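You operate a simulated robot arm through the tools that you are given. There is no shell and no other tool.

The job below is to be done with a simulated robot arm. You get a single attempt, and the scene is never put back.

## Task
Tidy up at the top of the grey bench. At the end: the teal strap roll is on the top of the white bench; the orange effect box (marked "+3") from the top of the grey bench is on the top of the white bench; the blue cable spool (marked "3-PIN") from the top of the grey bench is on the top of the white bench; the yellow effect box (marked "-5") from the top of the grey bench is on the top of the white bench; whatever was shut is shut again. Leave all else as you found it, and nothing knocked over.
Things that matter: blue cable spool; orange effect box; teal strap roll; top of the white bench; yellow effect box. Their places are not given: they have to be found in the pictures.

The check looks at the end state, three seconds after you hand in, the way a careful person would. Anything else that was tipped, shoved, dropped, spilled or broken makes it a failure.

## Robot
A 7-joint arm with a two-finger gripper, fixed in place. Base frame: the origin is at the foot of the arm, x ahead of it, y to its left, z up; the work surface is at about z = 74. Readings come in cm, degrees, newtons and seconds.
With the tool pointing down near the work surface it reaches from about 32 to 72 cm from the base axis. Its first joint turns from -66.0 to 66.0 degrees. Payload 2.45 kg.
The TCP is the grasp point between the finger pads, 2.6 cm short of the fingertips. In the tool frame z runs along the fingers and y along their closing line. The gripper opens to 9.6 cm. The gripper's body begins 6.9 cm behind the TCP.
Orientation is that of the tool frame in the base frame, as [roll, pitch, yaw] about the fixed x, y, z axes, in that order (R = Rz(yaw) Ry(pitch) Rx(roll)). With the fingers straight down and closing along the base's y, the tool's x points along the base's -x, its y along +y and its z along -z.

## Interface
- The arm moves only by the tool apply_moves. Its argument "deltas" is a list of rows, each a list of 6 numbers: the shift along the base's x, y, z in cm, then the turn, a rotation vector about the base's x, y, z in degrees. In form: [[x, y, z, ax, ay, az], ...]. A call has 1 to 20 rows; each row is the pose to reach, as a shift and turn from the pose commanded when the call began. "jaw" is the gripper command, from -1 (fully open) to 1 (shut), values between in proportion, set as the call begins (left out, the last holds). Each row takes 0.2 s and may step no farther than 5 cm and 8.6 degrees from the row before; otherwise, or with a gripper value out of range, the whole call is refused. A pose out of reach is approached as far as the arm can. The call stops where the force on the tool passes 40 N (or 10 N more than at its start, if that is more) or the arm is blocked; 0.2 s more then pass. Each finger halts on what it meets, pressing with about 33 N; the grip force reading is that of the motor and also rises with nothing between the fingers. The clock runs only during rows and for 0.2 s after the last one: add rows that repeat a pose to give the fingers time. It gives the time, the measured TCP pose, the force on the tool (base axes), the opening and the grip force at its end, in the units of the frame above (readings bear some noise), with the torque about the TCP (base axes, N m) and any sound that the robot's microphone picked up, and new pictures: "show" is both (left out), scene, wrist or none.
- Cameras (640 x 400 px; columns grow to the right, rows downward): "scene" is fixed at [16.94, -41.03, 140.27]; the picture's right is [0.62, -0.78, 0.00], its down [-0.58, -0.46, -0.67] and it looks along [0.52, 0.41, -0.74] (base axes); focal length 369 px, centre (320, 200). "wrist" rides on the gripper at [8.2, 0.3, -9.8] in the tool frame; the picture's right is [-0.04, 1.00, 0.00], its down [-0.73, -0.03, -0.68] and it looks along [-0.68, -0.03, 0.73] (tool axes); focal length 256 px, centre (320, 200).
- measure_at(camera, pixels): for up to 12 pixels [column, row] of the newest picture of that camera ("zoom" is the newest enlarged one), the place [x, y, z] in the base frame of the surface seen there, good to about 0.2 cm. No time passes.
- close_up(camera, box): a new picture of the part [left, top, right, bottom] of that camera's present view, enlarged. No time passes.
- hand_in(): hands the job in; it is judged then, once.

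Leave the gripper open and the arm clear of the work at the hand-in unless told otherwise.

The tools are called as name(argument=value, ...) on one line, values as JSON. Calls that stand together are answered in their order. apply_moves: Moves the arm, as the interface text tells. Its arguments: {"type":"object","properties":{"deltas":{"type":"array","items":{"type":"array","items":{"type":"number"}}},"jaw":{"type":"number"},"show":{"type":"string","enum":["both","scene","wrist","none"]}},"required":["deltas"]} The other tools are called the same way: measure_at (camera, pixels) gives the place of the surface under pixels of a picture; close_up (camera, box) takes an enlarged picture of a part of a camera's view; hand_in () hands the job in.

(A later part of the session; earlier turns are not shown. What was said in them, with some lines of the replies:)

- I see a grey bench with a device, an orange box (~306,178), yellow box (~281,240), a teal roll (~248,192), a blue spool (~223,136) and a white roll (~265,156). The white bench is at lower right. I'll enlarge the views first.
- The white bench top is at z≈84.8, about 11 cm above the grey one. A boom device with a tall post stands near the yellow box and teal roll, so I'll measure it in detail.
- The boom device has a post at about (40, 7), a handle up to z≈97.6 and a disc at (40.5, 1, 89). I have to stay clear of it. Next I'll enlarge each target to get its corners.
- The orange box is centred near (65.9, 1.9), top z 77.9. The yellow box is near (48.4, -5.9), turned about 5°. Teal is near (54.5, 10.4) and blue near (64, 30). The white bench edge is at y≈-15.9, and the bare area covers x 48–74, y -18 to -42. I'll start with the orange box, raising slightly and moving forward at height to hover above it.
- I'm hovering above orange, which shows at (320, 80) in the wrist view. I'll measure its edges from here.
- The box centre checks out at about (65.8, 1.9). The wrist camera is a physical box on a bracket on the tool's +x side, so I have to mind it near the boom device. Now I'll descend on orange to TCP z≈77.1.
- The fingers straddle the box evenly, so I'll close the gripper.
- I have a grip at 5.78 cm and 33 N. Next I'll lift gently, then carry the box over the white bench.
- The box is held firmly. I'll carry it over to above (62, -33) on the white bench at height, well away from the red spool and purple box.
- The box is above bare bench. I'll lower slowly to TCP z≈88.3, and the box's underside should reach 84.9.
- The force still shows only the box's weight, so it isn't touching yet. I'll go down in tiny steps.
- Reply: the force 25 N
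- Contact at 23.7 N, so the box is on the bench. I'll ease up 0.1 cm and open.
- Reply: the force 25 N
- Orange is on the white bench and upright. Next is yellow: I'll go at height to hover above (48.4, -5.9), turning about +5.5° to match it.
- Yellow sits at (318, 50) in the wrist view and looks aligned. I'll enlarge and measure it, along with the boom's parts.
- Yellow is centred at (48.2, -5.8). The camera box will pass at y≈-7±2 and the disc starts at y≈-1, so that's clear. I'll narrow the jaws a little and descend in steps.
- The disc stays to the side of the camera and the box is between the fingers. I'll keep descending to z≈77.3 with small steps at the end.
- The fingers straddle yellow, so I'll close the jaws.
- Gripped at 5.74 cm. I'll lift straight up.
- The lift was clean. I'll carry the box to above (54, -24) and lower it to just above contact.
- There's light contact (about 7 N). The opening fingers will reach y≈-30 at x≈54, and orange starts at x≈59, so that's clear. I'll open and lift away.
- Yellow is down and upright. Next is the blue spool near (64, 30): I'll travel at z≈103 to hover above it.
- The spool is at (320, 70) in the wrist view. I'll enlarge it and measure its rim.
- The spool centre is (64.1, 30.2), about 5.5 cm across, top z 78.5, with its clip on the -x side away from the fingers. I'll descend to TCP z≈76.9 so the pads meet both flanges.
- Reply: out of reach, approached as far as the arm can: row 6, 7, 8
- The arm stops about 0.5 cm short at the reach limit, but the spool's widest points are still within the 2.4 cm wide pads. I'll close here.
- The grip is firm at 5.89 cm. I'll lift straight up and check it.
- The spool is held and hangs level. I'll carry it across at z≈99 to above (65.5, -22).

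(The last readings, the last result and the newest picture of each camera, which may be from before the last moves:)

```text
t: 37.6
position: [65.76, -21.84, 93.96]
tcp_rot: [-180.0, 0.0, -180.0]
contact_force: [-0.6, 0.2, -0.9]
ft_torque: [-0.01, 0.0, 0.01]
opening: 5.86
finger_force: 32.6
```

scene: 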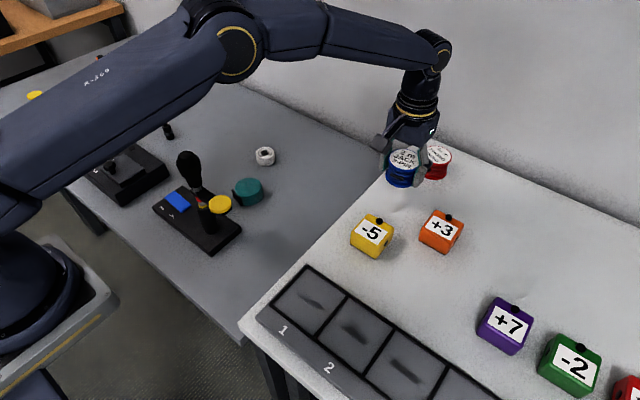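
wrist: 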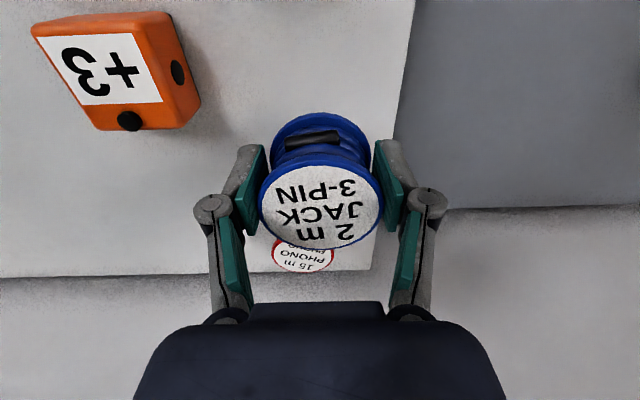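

The spool is over bare bench, with orange and the red spool clear of it. I'll lower it carefully.

apply_moves(deltas=[[0, 0, -2, 0, 0, 0], [0, 0, -4, 0, 0, 0], [0, 0, -5.2, 0, 0, 0], [0, 0, -5.5, 0, 0, 0], [0, 0, -5.6, 0, 0, 0], [0, 0, -5.7, 0, 0, 0], [0, 0, -5.7, 0, 0, 0]])

```text
t: 39.2
position: [65.41, -21.76, 88.31]
tcp_rot: [-180.0, 0.0, -180.0]
contact_force: [-0.2, -0.2, -0.6]
ft_torque: [0.02, 0.03, -0.01]
opening: 5.89
finger_force: 33.2
```

scene: 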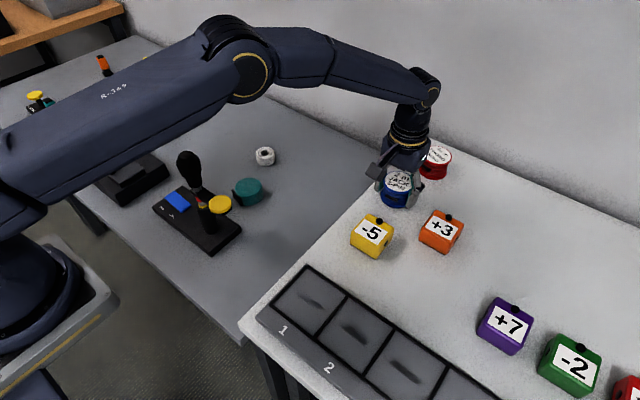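
wrist: 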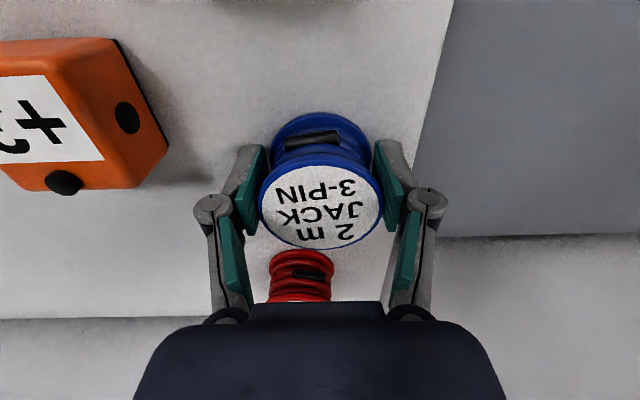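

No contact yet, so I'll continue in tiny steps.

apply_moves(deltas=[[0, 0, -0.1, 0, 0, 0], [0, 0, -0.15, 0, 0, 0], [0, 0, -0.15, 0, 0, 0]], show="none")

```text
t: 40.0
position: [65.59, -21.71, 88.24]
tcp_rot: [-179.9, 0.1, 179.9]
contact_force: [-0.4, -0.3, -1.4]
ft_torque: [-0.03, 0.04, 0.02]
opening: 5.87
finger_force: 32.5
```

apply_moves(deltas=[[0, 0, -0.1, 0, 0, 0], [0, 0, -0.15, 0, 0, 0], [0, 0, -0.15, 0, 0, 0]], show="none")

```text
t: 40.8
position: [65.48, -21.86, 88.11]
tcp_rot: [-179.8, 0.1, -180.0]
contact_force: [-0.2, -1.2, 5.1]
ft_torque: [0.01, 0.07, -0.03]
opening: 5.87
finger_force: 32.8
```

Light contact now. I'll open to release, keeping the opening moderate because orange is nearby, and then lift.

apply_moves(deltas=[[0, 0, -0.05, 0, 0, 0], [0, 0, -0.05, 0, 0, 0], [0, 0, -0.05, 0, 0, 0], [0, 0, -0.05, 0, 0, 0], [0, 0, -0.05, 0, 0, 0]], jaw=-0.7, show="none")

apply_moves(deltas=[[0, 0, 2, 0, 0, 0], [0, 0, 5, 0, 0, 0], [0, 0, 9, 0, 0, 0], [0, 0, 13, 0, 0, 0], [0, 0, 15, 0, 0, 0], [0, 0, 15, 0, 0, 0]])

```text
t: 42.0
position: [65.55, -21.82, 88.05]
tcp_rot: [180.0, 0.0, 180.0]
contact_force: [-0.3, 0.1, 0.1]
ft_torque: [0.0, 0.02, -0.02]
opening: 8.13
finger_force: 0.1
```

```text
t: 43.4
position: [65.39, -21.68, 103.08]
tcp_rot: [-180.0, 0.0, -180.0]
contact_force: [0.2, 0.3, -0.3]
ft_torque: [0.0, -0.01, 0.01]
opening: 8.16
finger_force: 0.1
```

scene: 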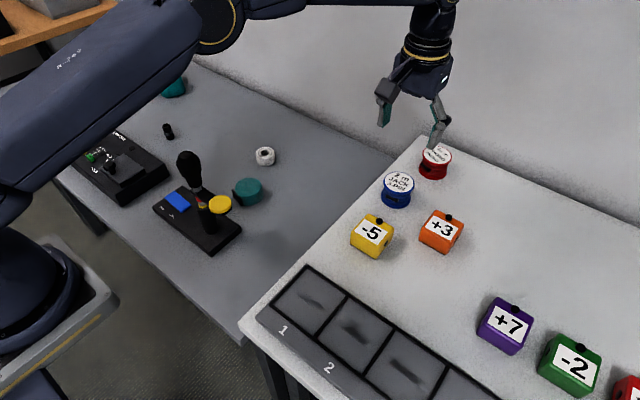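
wrist: 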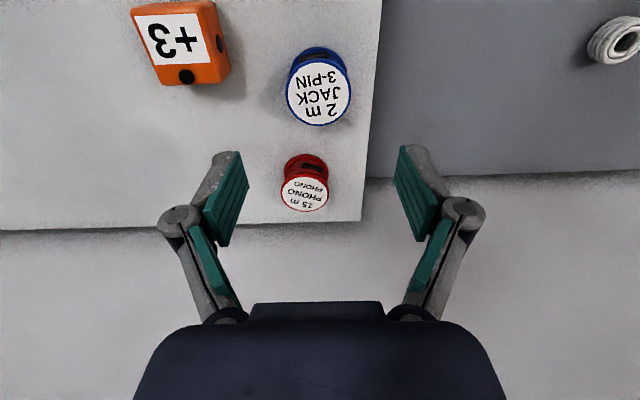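

Three items are placed upright. Now the teal roll, centred near (53.9, 10.1), with its clip on the -x/+y side. I'll hover above it, turning -18° so the fingers straddle the clip side evenly and the camera swings away from the boom.

apply_moves(deltas=[[-1.5, 4, 0.5, 0, 0, -2], [-3, 8.5, 0.5, 0, 0, -4], [-4.5, 13, 0.5, 0, 0, -7], [-6, 17.5, 0.5, 0, 0, -10], [-7.5, 22, 0.5, 0, 0, -13], [-9.3, 26.5, 0.5, 0, 0, -16], [-11, 30.5, 0.5, 0, 0, -18], [-11.5, 31.8, 0, 0, 0, -18], [-11.5, 31.8, 0, 0, 0, -18]], jaw=-1)

```text
t: 45.4
position: [53.94, 10.09, 103.21]
tcp_rot: [180.0, 0.0, 161.9]
contact_force: [-0.6, -0.8, -0.2]
ft_torque: [0.01, -0.02, -0.01]
opening: 9.6
finger_force: 0.1
```

scene: 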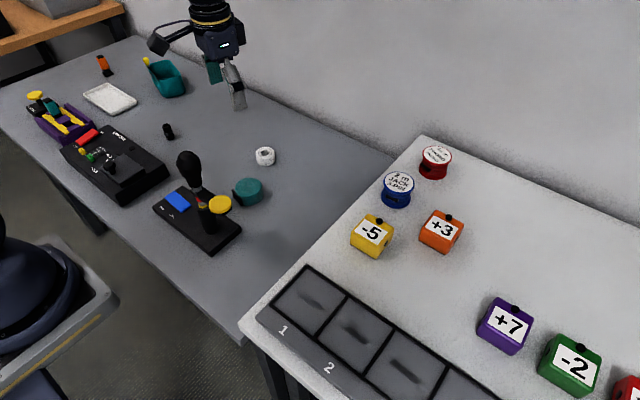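
wrist: 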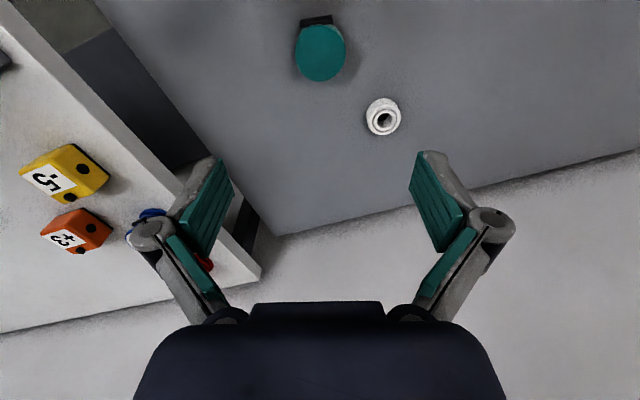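

The roll is at (320, 52) with the clip centred on the upper side, so the alignment is good. I'll measure its rim and enlarge the view.

close_up(camera="wrist", box=[270, 0, 430, 140])

measure_at(camera="wrist", pixels=[[297, 52], [343, 52], [320, 28], [320, 79], [320, 52], [303, 22], [331, 20], [317, 20], [383, 118], [367, 115]])

close_up(camera="scene", box=[150, 140, 280, 260])

```text
2.86 times, centred on (350, 70) of wrist
```

zoom: 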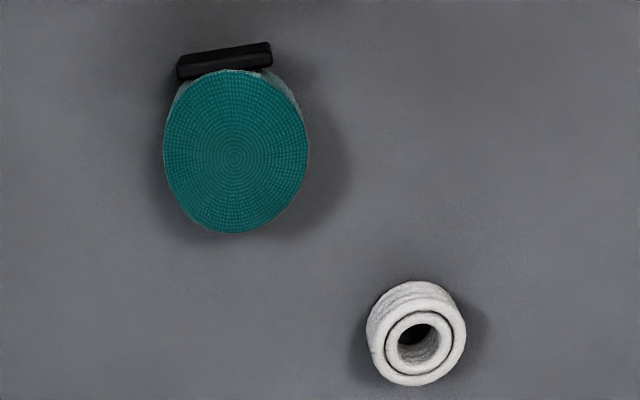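

```text
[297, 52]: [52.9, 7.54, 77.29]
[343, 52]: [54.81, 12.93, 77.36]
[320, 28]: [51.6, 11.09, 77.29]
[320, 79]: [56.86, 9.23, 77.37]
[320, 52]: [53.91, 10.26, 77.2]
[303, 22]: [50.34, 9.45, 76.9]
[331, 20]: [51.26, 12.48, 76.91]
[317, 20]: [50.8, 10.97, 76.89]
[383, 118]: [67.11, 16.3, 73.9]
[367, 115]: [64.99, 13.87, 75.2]
```

```text
3.33 times, centred on (215, 200) of scene
```

zoom: 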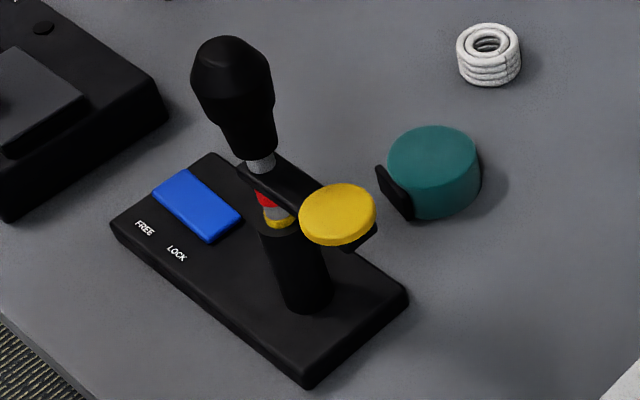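

The roll's centre is (54.1, 10.2), 5.7 cm across, top z 77.3. I'll descend halfway first and check the forearm's clearance over the boom handle.

apply_moves(deltas=[[0.1, 0.1, -4, 0, 0, 0], [0.1, 0.1, -8, 0, 0, 0], [0.1, 0.1, -12, 0, 0, 0], [0.1, 0.1, -14, 0, 0, 0], [0.1, 0.1, -14, 0, 0, 0]])

```text
t: 46.6
position: [54.17, 10.22, 88.95]
tcp_rot: [180.0, 0.0, 162.0]
contact_force: [0.1, 0.3, -0.3]
ft_torque: [0.01, 0.03, 0.03]
opening: 9.58
finger_force: 0.1
```

scene: 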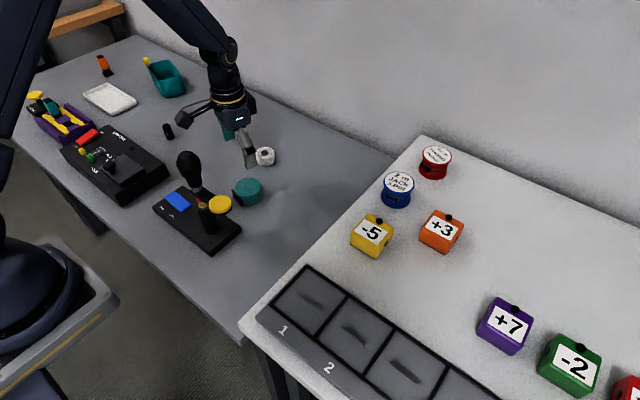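
wrist: 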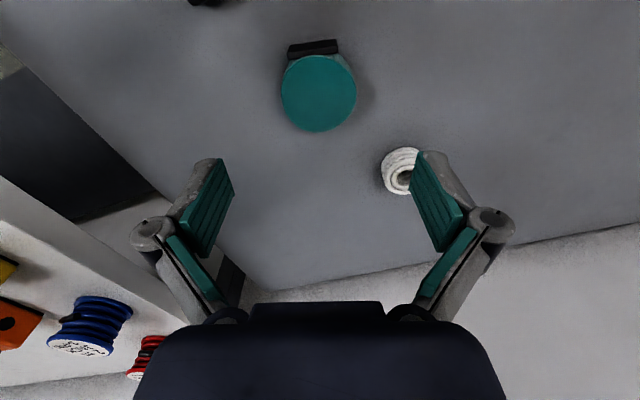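

measure_at(camera="scene", pixels=[[222, 60], [200, 40], [190, 25], [205, 65], [180, 35], [190, 120], [180, 112], [192, 128]])

```text
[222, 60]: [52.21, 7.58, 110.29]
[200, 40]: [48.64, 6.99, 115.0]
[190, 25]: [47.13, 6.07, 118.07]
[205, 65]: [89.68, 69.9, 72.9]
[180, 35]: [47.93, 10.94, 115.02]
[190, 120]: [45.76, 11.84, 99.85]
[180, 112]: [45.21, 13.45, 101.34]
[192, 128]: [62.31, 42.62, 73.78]
```

The forearm's underside is at about z 115 and will end near 103, then rises steeply above the 97.6 handle top. The camera box will clear the handle by about 3 cm. I'll go down to z≈76.9.

apply_moves(deltas=[[0, 0, -3, 0, 0, 0], [0, 0, -6, 0, 0, 0], [0, 0, -9, 0, 0, 0], [0, 0, -11, 0, 0, 0], [0, 0, -12, 0, 0, 0], [0, 0, -12, 0, 0, 0]])

```text
t: 48.0
position: [54.24, 10.16, 76.94]
tcp_rot: [179.9, 0.0, 162.2]
contact_force: [0.5, -1.0, -0.6]
ft_torque: [0.0, 0.02, 0.01]
opening: 9.6
finger_force: 0.0
```

scene: 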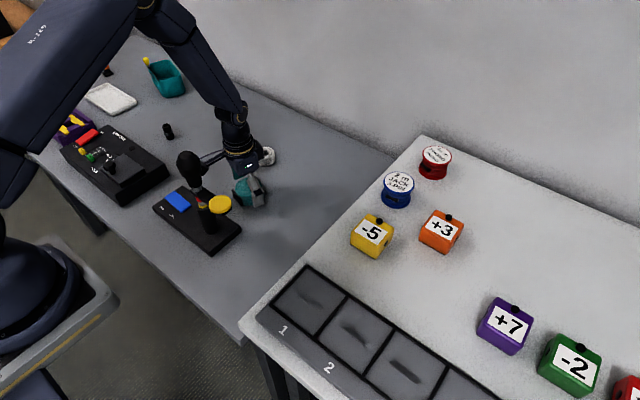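
wrist: 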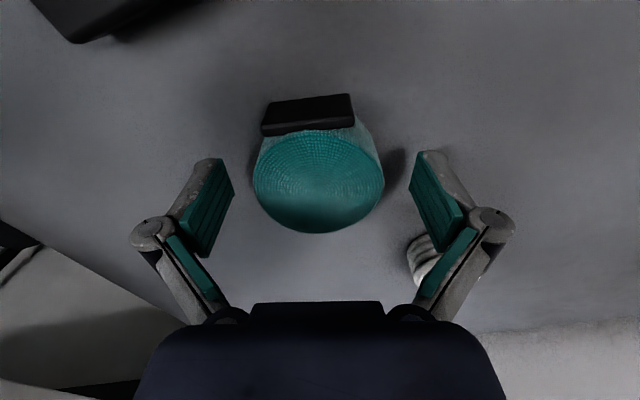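

There's no contact and the roll is centred between the pads with the clip clear. I'll close the jaws.

apply_moves(deltas=[[0, 0, 0, 0, 0, 0], [0, 0, 0, 0, 0, 0], [0, 0, 0, 0, 0, 0], [0, 0, 0, 0, 0, 0], [0, 0, 0, 0, 0, 0], [0, 0, 0, 0, 0, 0]], jaw=1, show="wrist")

```text
t: 49.4
position: [54.18, 10.18, 77.07]
tcp_rot: [180.0, 0.0, 162.1]
contact_force: [-0.7, -1.9, 5.1]
ft_torque: [-0.07, 0.04, -0.03]
opening: 6.25
finger_force: 32.8
```

wrist: 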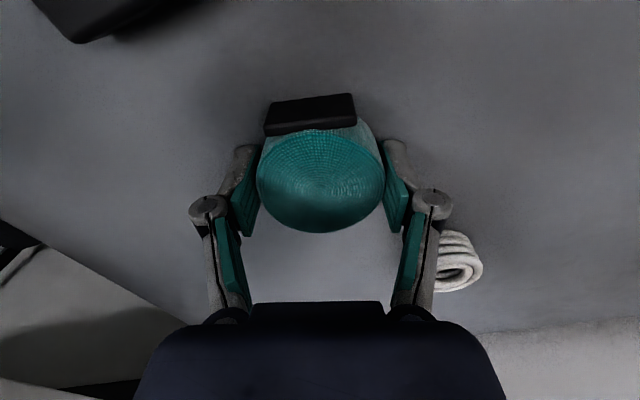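

Gripped at 6.25 cm. I'll lift straight up.

apply_moves(deltas=[[0, 0, 0.5, 0, 0, 0], [0, 0, 2, 0, 0, 0], [0, 0, 5, 0, 0, 0], [0, 0, 9, 0, 0, 0], [0, 0, 13, 0, 0, 0], [0, 0, 17, 0, 0, 0], [0, 0, 21, 0, 0, 0], [0, 0, 21, 0, 0, 0]])

```text
t: 51.2
position: [54.18, 10.37, 98.08]
tcp_rot: [-180.0, 0.0, 162.1]
contact_force: [-0.2, 0.0, -1.0]
ft_torque: [0.0, 0.0, -0.03]
opening: 6.23
finger_force: 33.0
```

scene: 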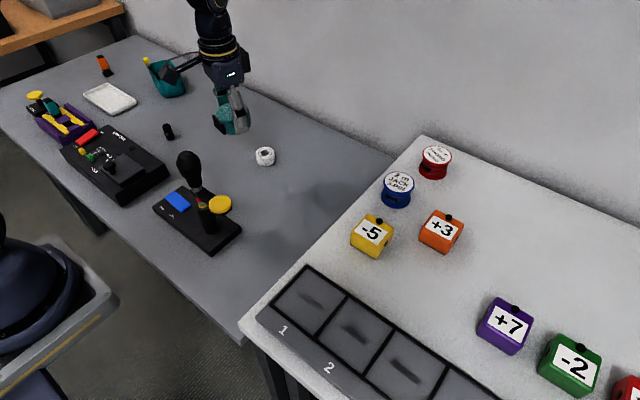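
wrist: 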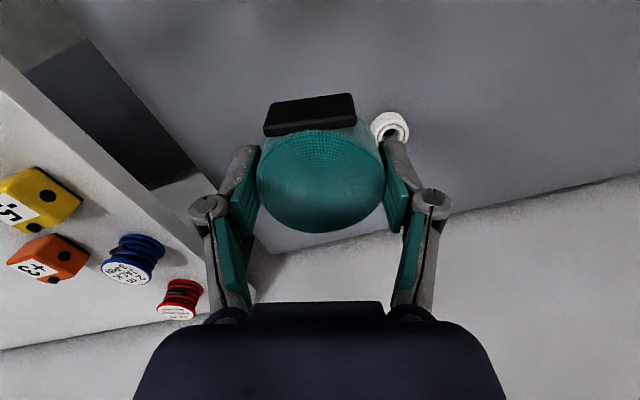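

The roll is held. Before placing it, I'll measure the tray's far edge, the purple box and the chosen spot around (52, -36).

measure_at(camera="scene", pixels=[[308, 266], [350, 294], [395, 325], [440, 357], [480, 325], [507, 297], [530, 315], [505, 353], [430, 290], [400, 285], [372, 258], [440, 250]])

```text
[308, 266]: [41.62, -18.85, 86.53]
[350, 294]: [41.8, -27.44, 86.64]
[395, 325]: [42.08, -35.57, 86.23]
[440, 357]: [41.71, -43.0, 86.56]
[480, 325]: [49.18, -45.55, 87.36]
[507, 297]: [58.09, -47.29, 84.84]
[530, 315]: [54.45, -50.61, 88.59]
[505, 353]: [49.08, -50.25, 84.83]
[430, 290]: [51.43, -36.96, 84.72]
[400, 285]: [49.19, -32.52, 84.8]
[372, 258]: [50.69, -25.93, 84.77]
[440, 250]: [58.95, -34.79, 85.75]
```

The tray ends at x≈42 and purple starts near y≈-45, so (51, -36) is a clear spot. I'll carry the roll there at height, turning back +18°.

apply_moves(deltas=[[0, -3, 1, 0, 0, 0], [0, -7.5, 2, 0, 0, 2], [0, -12, 2, 0, 0, 4], [0, -16.5, 2, 0, 0, 6], [-0.5, -21, 2, 0, 0, 8], [-1, -25.5, 2, 0, 0, 10], [-1.5, -30, 2, 0, 0, 12], [-2, -34.5, 2, 0, 0, 14], [-2.5, -39, 2, 0, 0, 16], [-3, -43.5, 1, 0, 0, 18], [-3.2, -46.3, 0, 0, 0, 18], [-3.2, -46.3, -4, 0, 0, 18], [-3.2, -46.3, -4, 0, 0, 18]])

```text
t: 54.0
position: [50.83, -36.21, 93.91]
tcp_rot: [179.9, 0.0, -179.9]
contact_force: [-0.7, -0.8, -1.0]
ft_torque: [-0.03, -0.01, 0.0]
opening: 6.22
finger_force: 32.9
```

scene: 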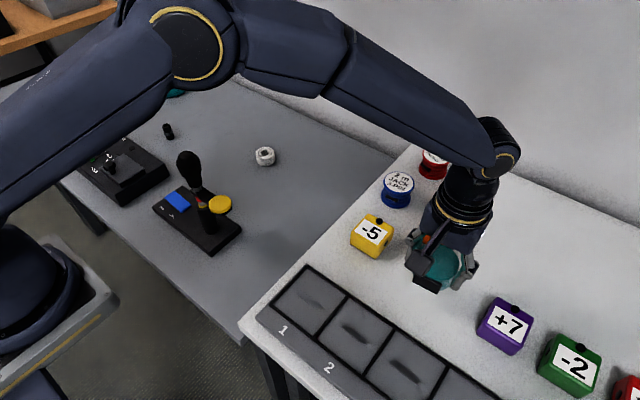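
wrist: 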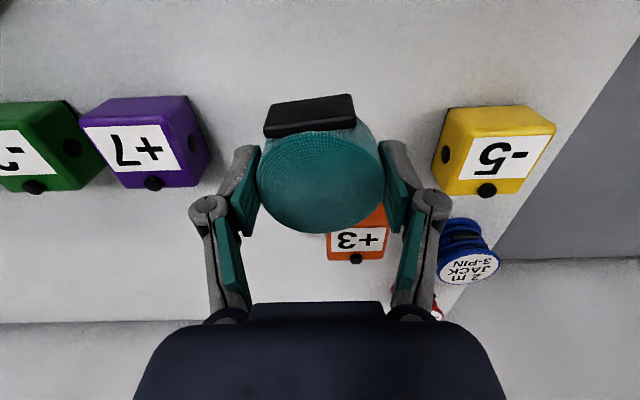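

The spot is clear, with purple and yellow both well to the sides. I'll lower carefully.

apply_moves(deltas=[[0, 0, -2, 0, 0, 0], [0, 0, -4, 0, 0, 0], [0, 0, -5.2, 0, 0, 0], [0, 0, -5.6, 0, 0, 0], [0, 0, -5.75, 0, 0, 0], [0, 0, -5.75, 0, 0, 0]])

```text
t: 55.4
position: [50.94, -36.23, 88.27]
tcp_rot: [-179.9, 0.0, 180.0]
contact_force: [0.4, -0.3, -0.8]
ft_torque: [0.03, -0.01, -0.01]
opening: 6.23
finger_force: 33.1
```

scene: 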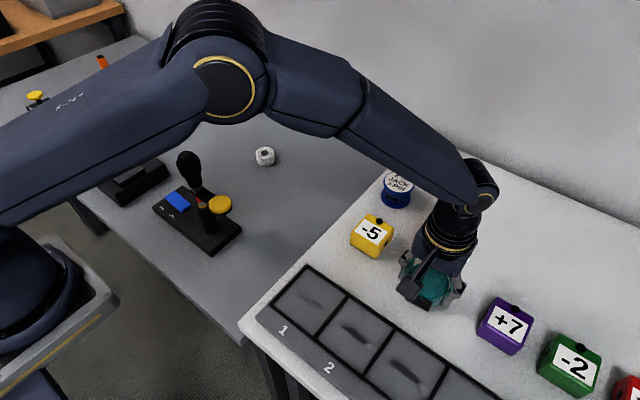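
wrist: 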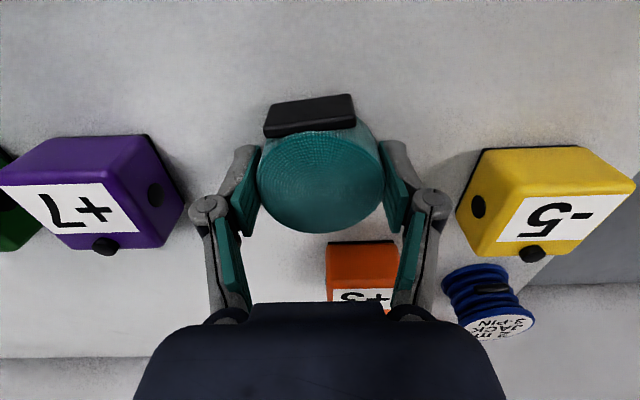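

No contact yet, so I'll use tiny steps downward.

apply_moves(deltas=[[0, 0, -0.1, 0, 0, 0], [0, 0, -0.2, 0, 0, 0], [0, 0, -0.2, 0, 0, 0]], show="none")

```text
t: 56.2
position: [50.94, -36.19, 88.05]
tcp_rot: [180.0, -0.1, 180.0]
contact_force: [-0.9, -0.2, -0.8]
ft_torque: [-0.02, 0.0, 0.04]
opening: 6.21
finger_force: 33.3
```

apply_moves(deltas=[[0, 0, -0.1, 0, 0, 0], [0, 0, -0.15, 0, 0, 0], [0, 0, -0.15, 0, 0, 0]], show="none")

```text
t: 57.0
position: [50.92, -36.18, 88.01]
tcp_rot: [-180.0, 0.1, -179.9]
contact_force: [-1.2, 2.5, 7.8]
ft_torque: [0.15, 0.04, -0.04]
opening: 6.23
finger_force: 33.1
```

The roll is in light contact with the bench. I'll open to release, then rise.

apply_moves(deltas=[[0, 0, 0, 0, 0, 0], [0, 0, 0, 0, 0, 0], [0, 0, 0, 0, 0, 0], [0, 0, 0, 0, 0, 0], [0, 0, 0, 0, 0, 0]], jaw=-0.8, show="none")

apply_moves(deltas=[[0, 0, 2, 0, 0, 0], [0, 0, 5, 0, 0, 0], [0, 0, 9, 0, 0, 0], [0, 0, 13, 0, 0, 0], [0, 0, 17, 0, 0, 0], [0, 0, 17, 0, 0, 0]])

```text
t: 58.2
position: [51.03, -36.22, 87.9]
tcp_rot: [-179.9, 0.0, -180.0]
contact_force: [0.4, 0.7, -0.2]
ft_torque: [0.01, -0.01, 0.02]
opening: 8.62
finger_force: 0.0
```

```text
t: 59.6
position: [50.99, -36.06, 104.87]
tcp_rot: [-179.9, -0.1, -180.0]
contact_force: [-0.5, 0.0, 0.6]
ft_torque: [-0.01, 0.02, -0.03]
opening: 8.65
finger_force: 0.0
```

scene: 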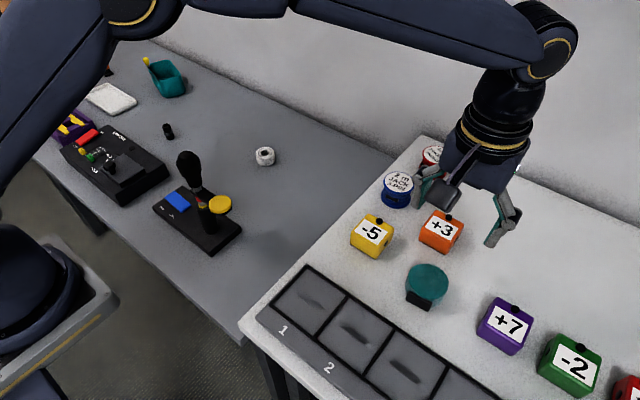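
wrist: 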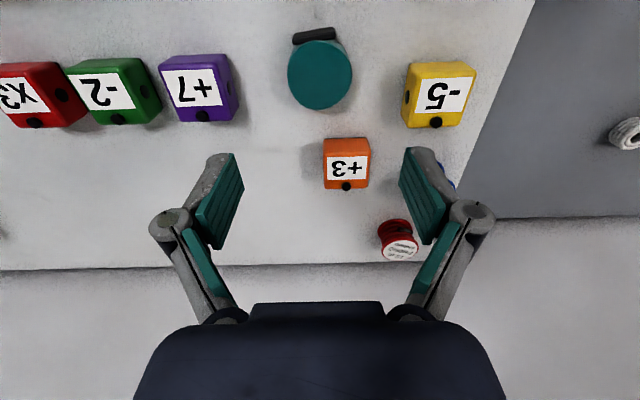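

All four items are on the white bench. I'll retreat to a clear spot at height over the gap and check the scene.

apply_moves(deltas=[[0, 4, 2, 0, 0, 0], [-0.5, 8.5, 4, 0, 0, 0], [-1, 13, 5, 0, 0, 0], [-1.5, 17.5, 5, 0, 0, 0], [-2, 22, 5, 0, 0, 0], [-3, 26, 5, 0, 0, 0], [-3, 26, 5, 0, 0, 0], [-3, 26, 5, 0, 0, 0]], jaw=-1)

close_up(camera="scene", box=[320, 130, 640, 400])

close_up(camera="scene", box=[0, 40, 320, 270])

measure_at(camera="scene", pixels=[[427, 278], [398, 182], [372, 232], [441, 230], [190, 154], [220, 204], [265, 150]])

```text
t: 61.4
position: [47.91, -10.14, 109.8]
tcp_rot: [-180.0, -0.1, -179.9]
contact_force: [-0.4, -0.1, 0.4]
ft_torque: [-0.02, -0.01, -0.03]
opening: 9.59
finger_force: 0.1
```

scene: 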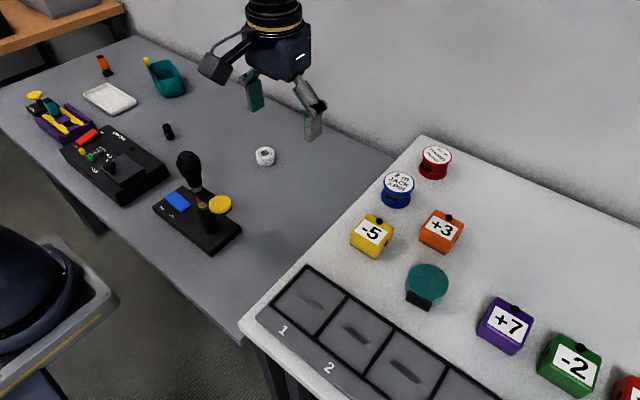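
wrist: 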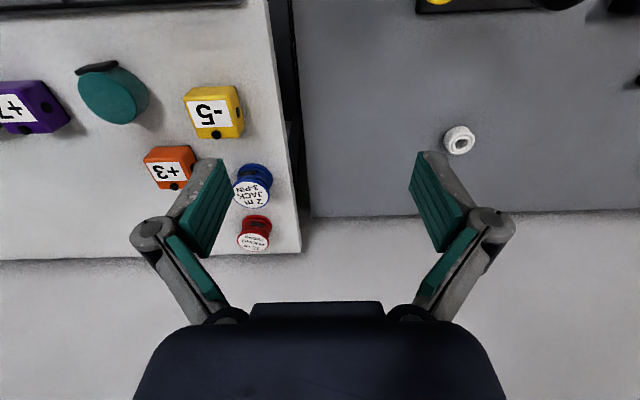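

```text
1.48 times, centred on (480, 265) of scene
```

zoom: 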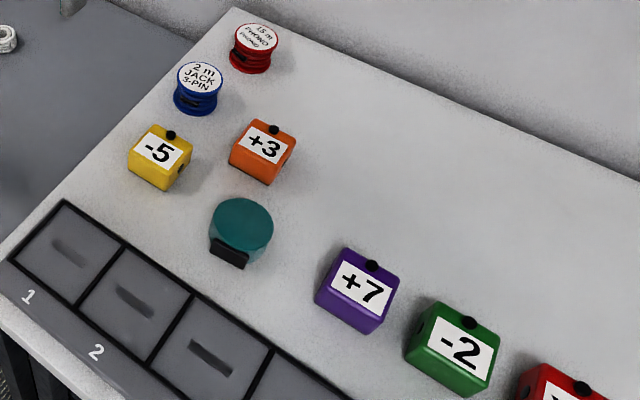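

```text
1.74 times, centred on (160, 155) of scene
```

zoom: 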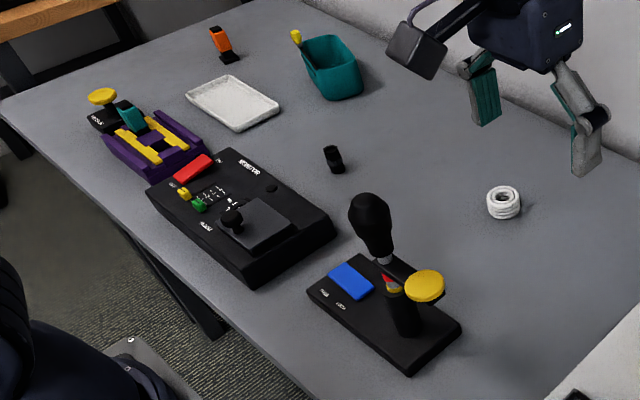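

```text
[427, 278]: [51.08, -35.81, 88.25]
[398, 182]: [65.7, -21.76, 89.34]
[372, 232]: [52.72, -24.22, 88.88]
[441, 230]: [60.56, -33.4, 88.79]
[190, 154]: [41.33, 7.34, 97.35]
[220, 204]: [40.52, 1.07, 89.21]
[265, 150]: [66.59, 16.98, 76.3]
```

All four targets stand upright on the bare white bench. The boom, white roll, red spool, purple and green boxes and the rest look unchanged: boom at (41.3, 7.3, 97.4), white roll at (66.6, 17.0). Nothing was opened along the way, the gripper is open and the arm is clear. I'll hand in.

hand_in()

```text
The job is handed in.
```

The job is handed in. All four items were standing upright on the bare part of the white bench at my last check:

| Item | Position (x, y), cm |
|---|---|
| Orange effect box ("+3") | about (62, -33) |
| Yellow effect box ("-5") | about (54, -24) |
| Blue cable spool ("3-PIN") | about (66, -22) |
| Teal strap roll | about (51, -36) |

- **Rest of the scene:** In the final pictures everything else looks as it did at the start. The boom device and the white roll measured in their starting positions.
- **Shut things:** I didn't open anything, so there was nothing to shut again.
- **Arm:** I left the gripper open and the arm raised clear of the work.
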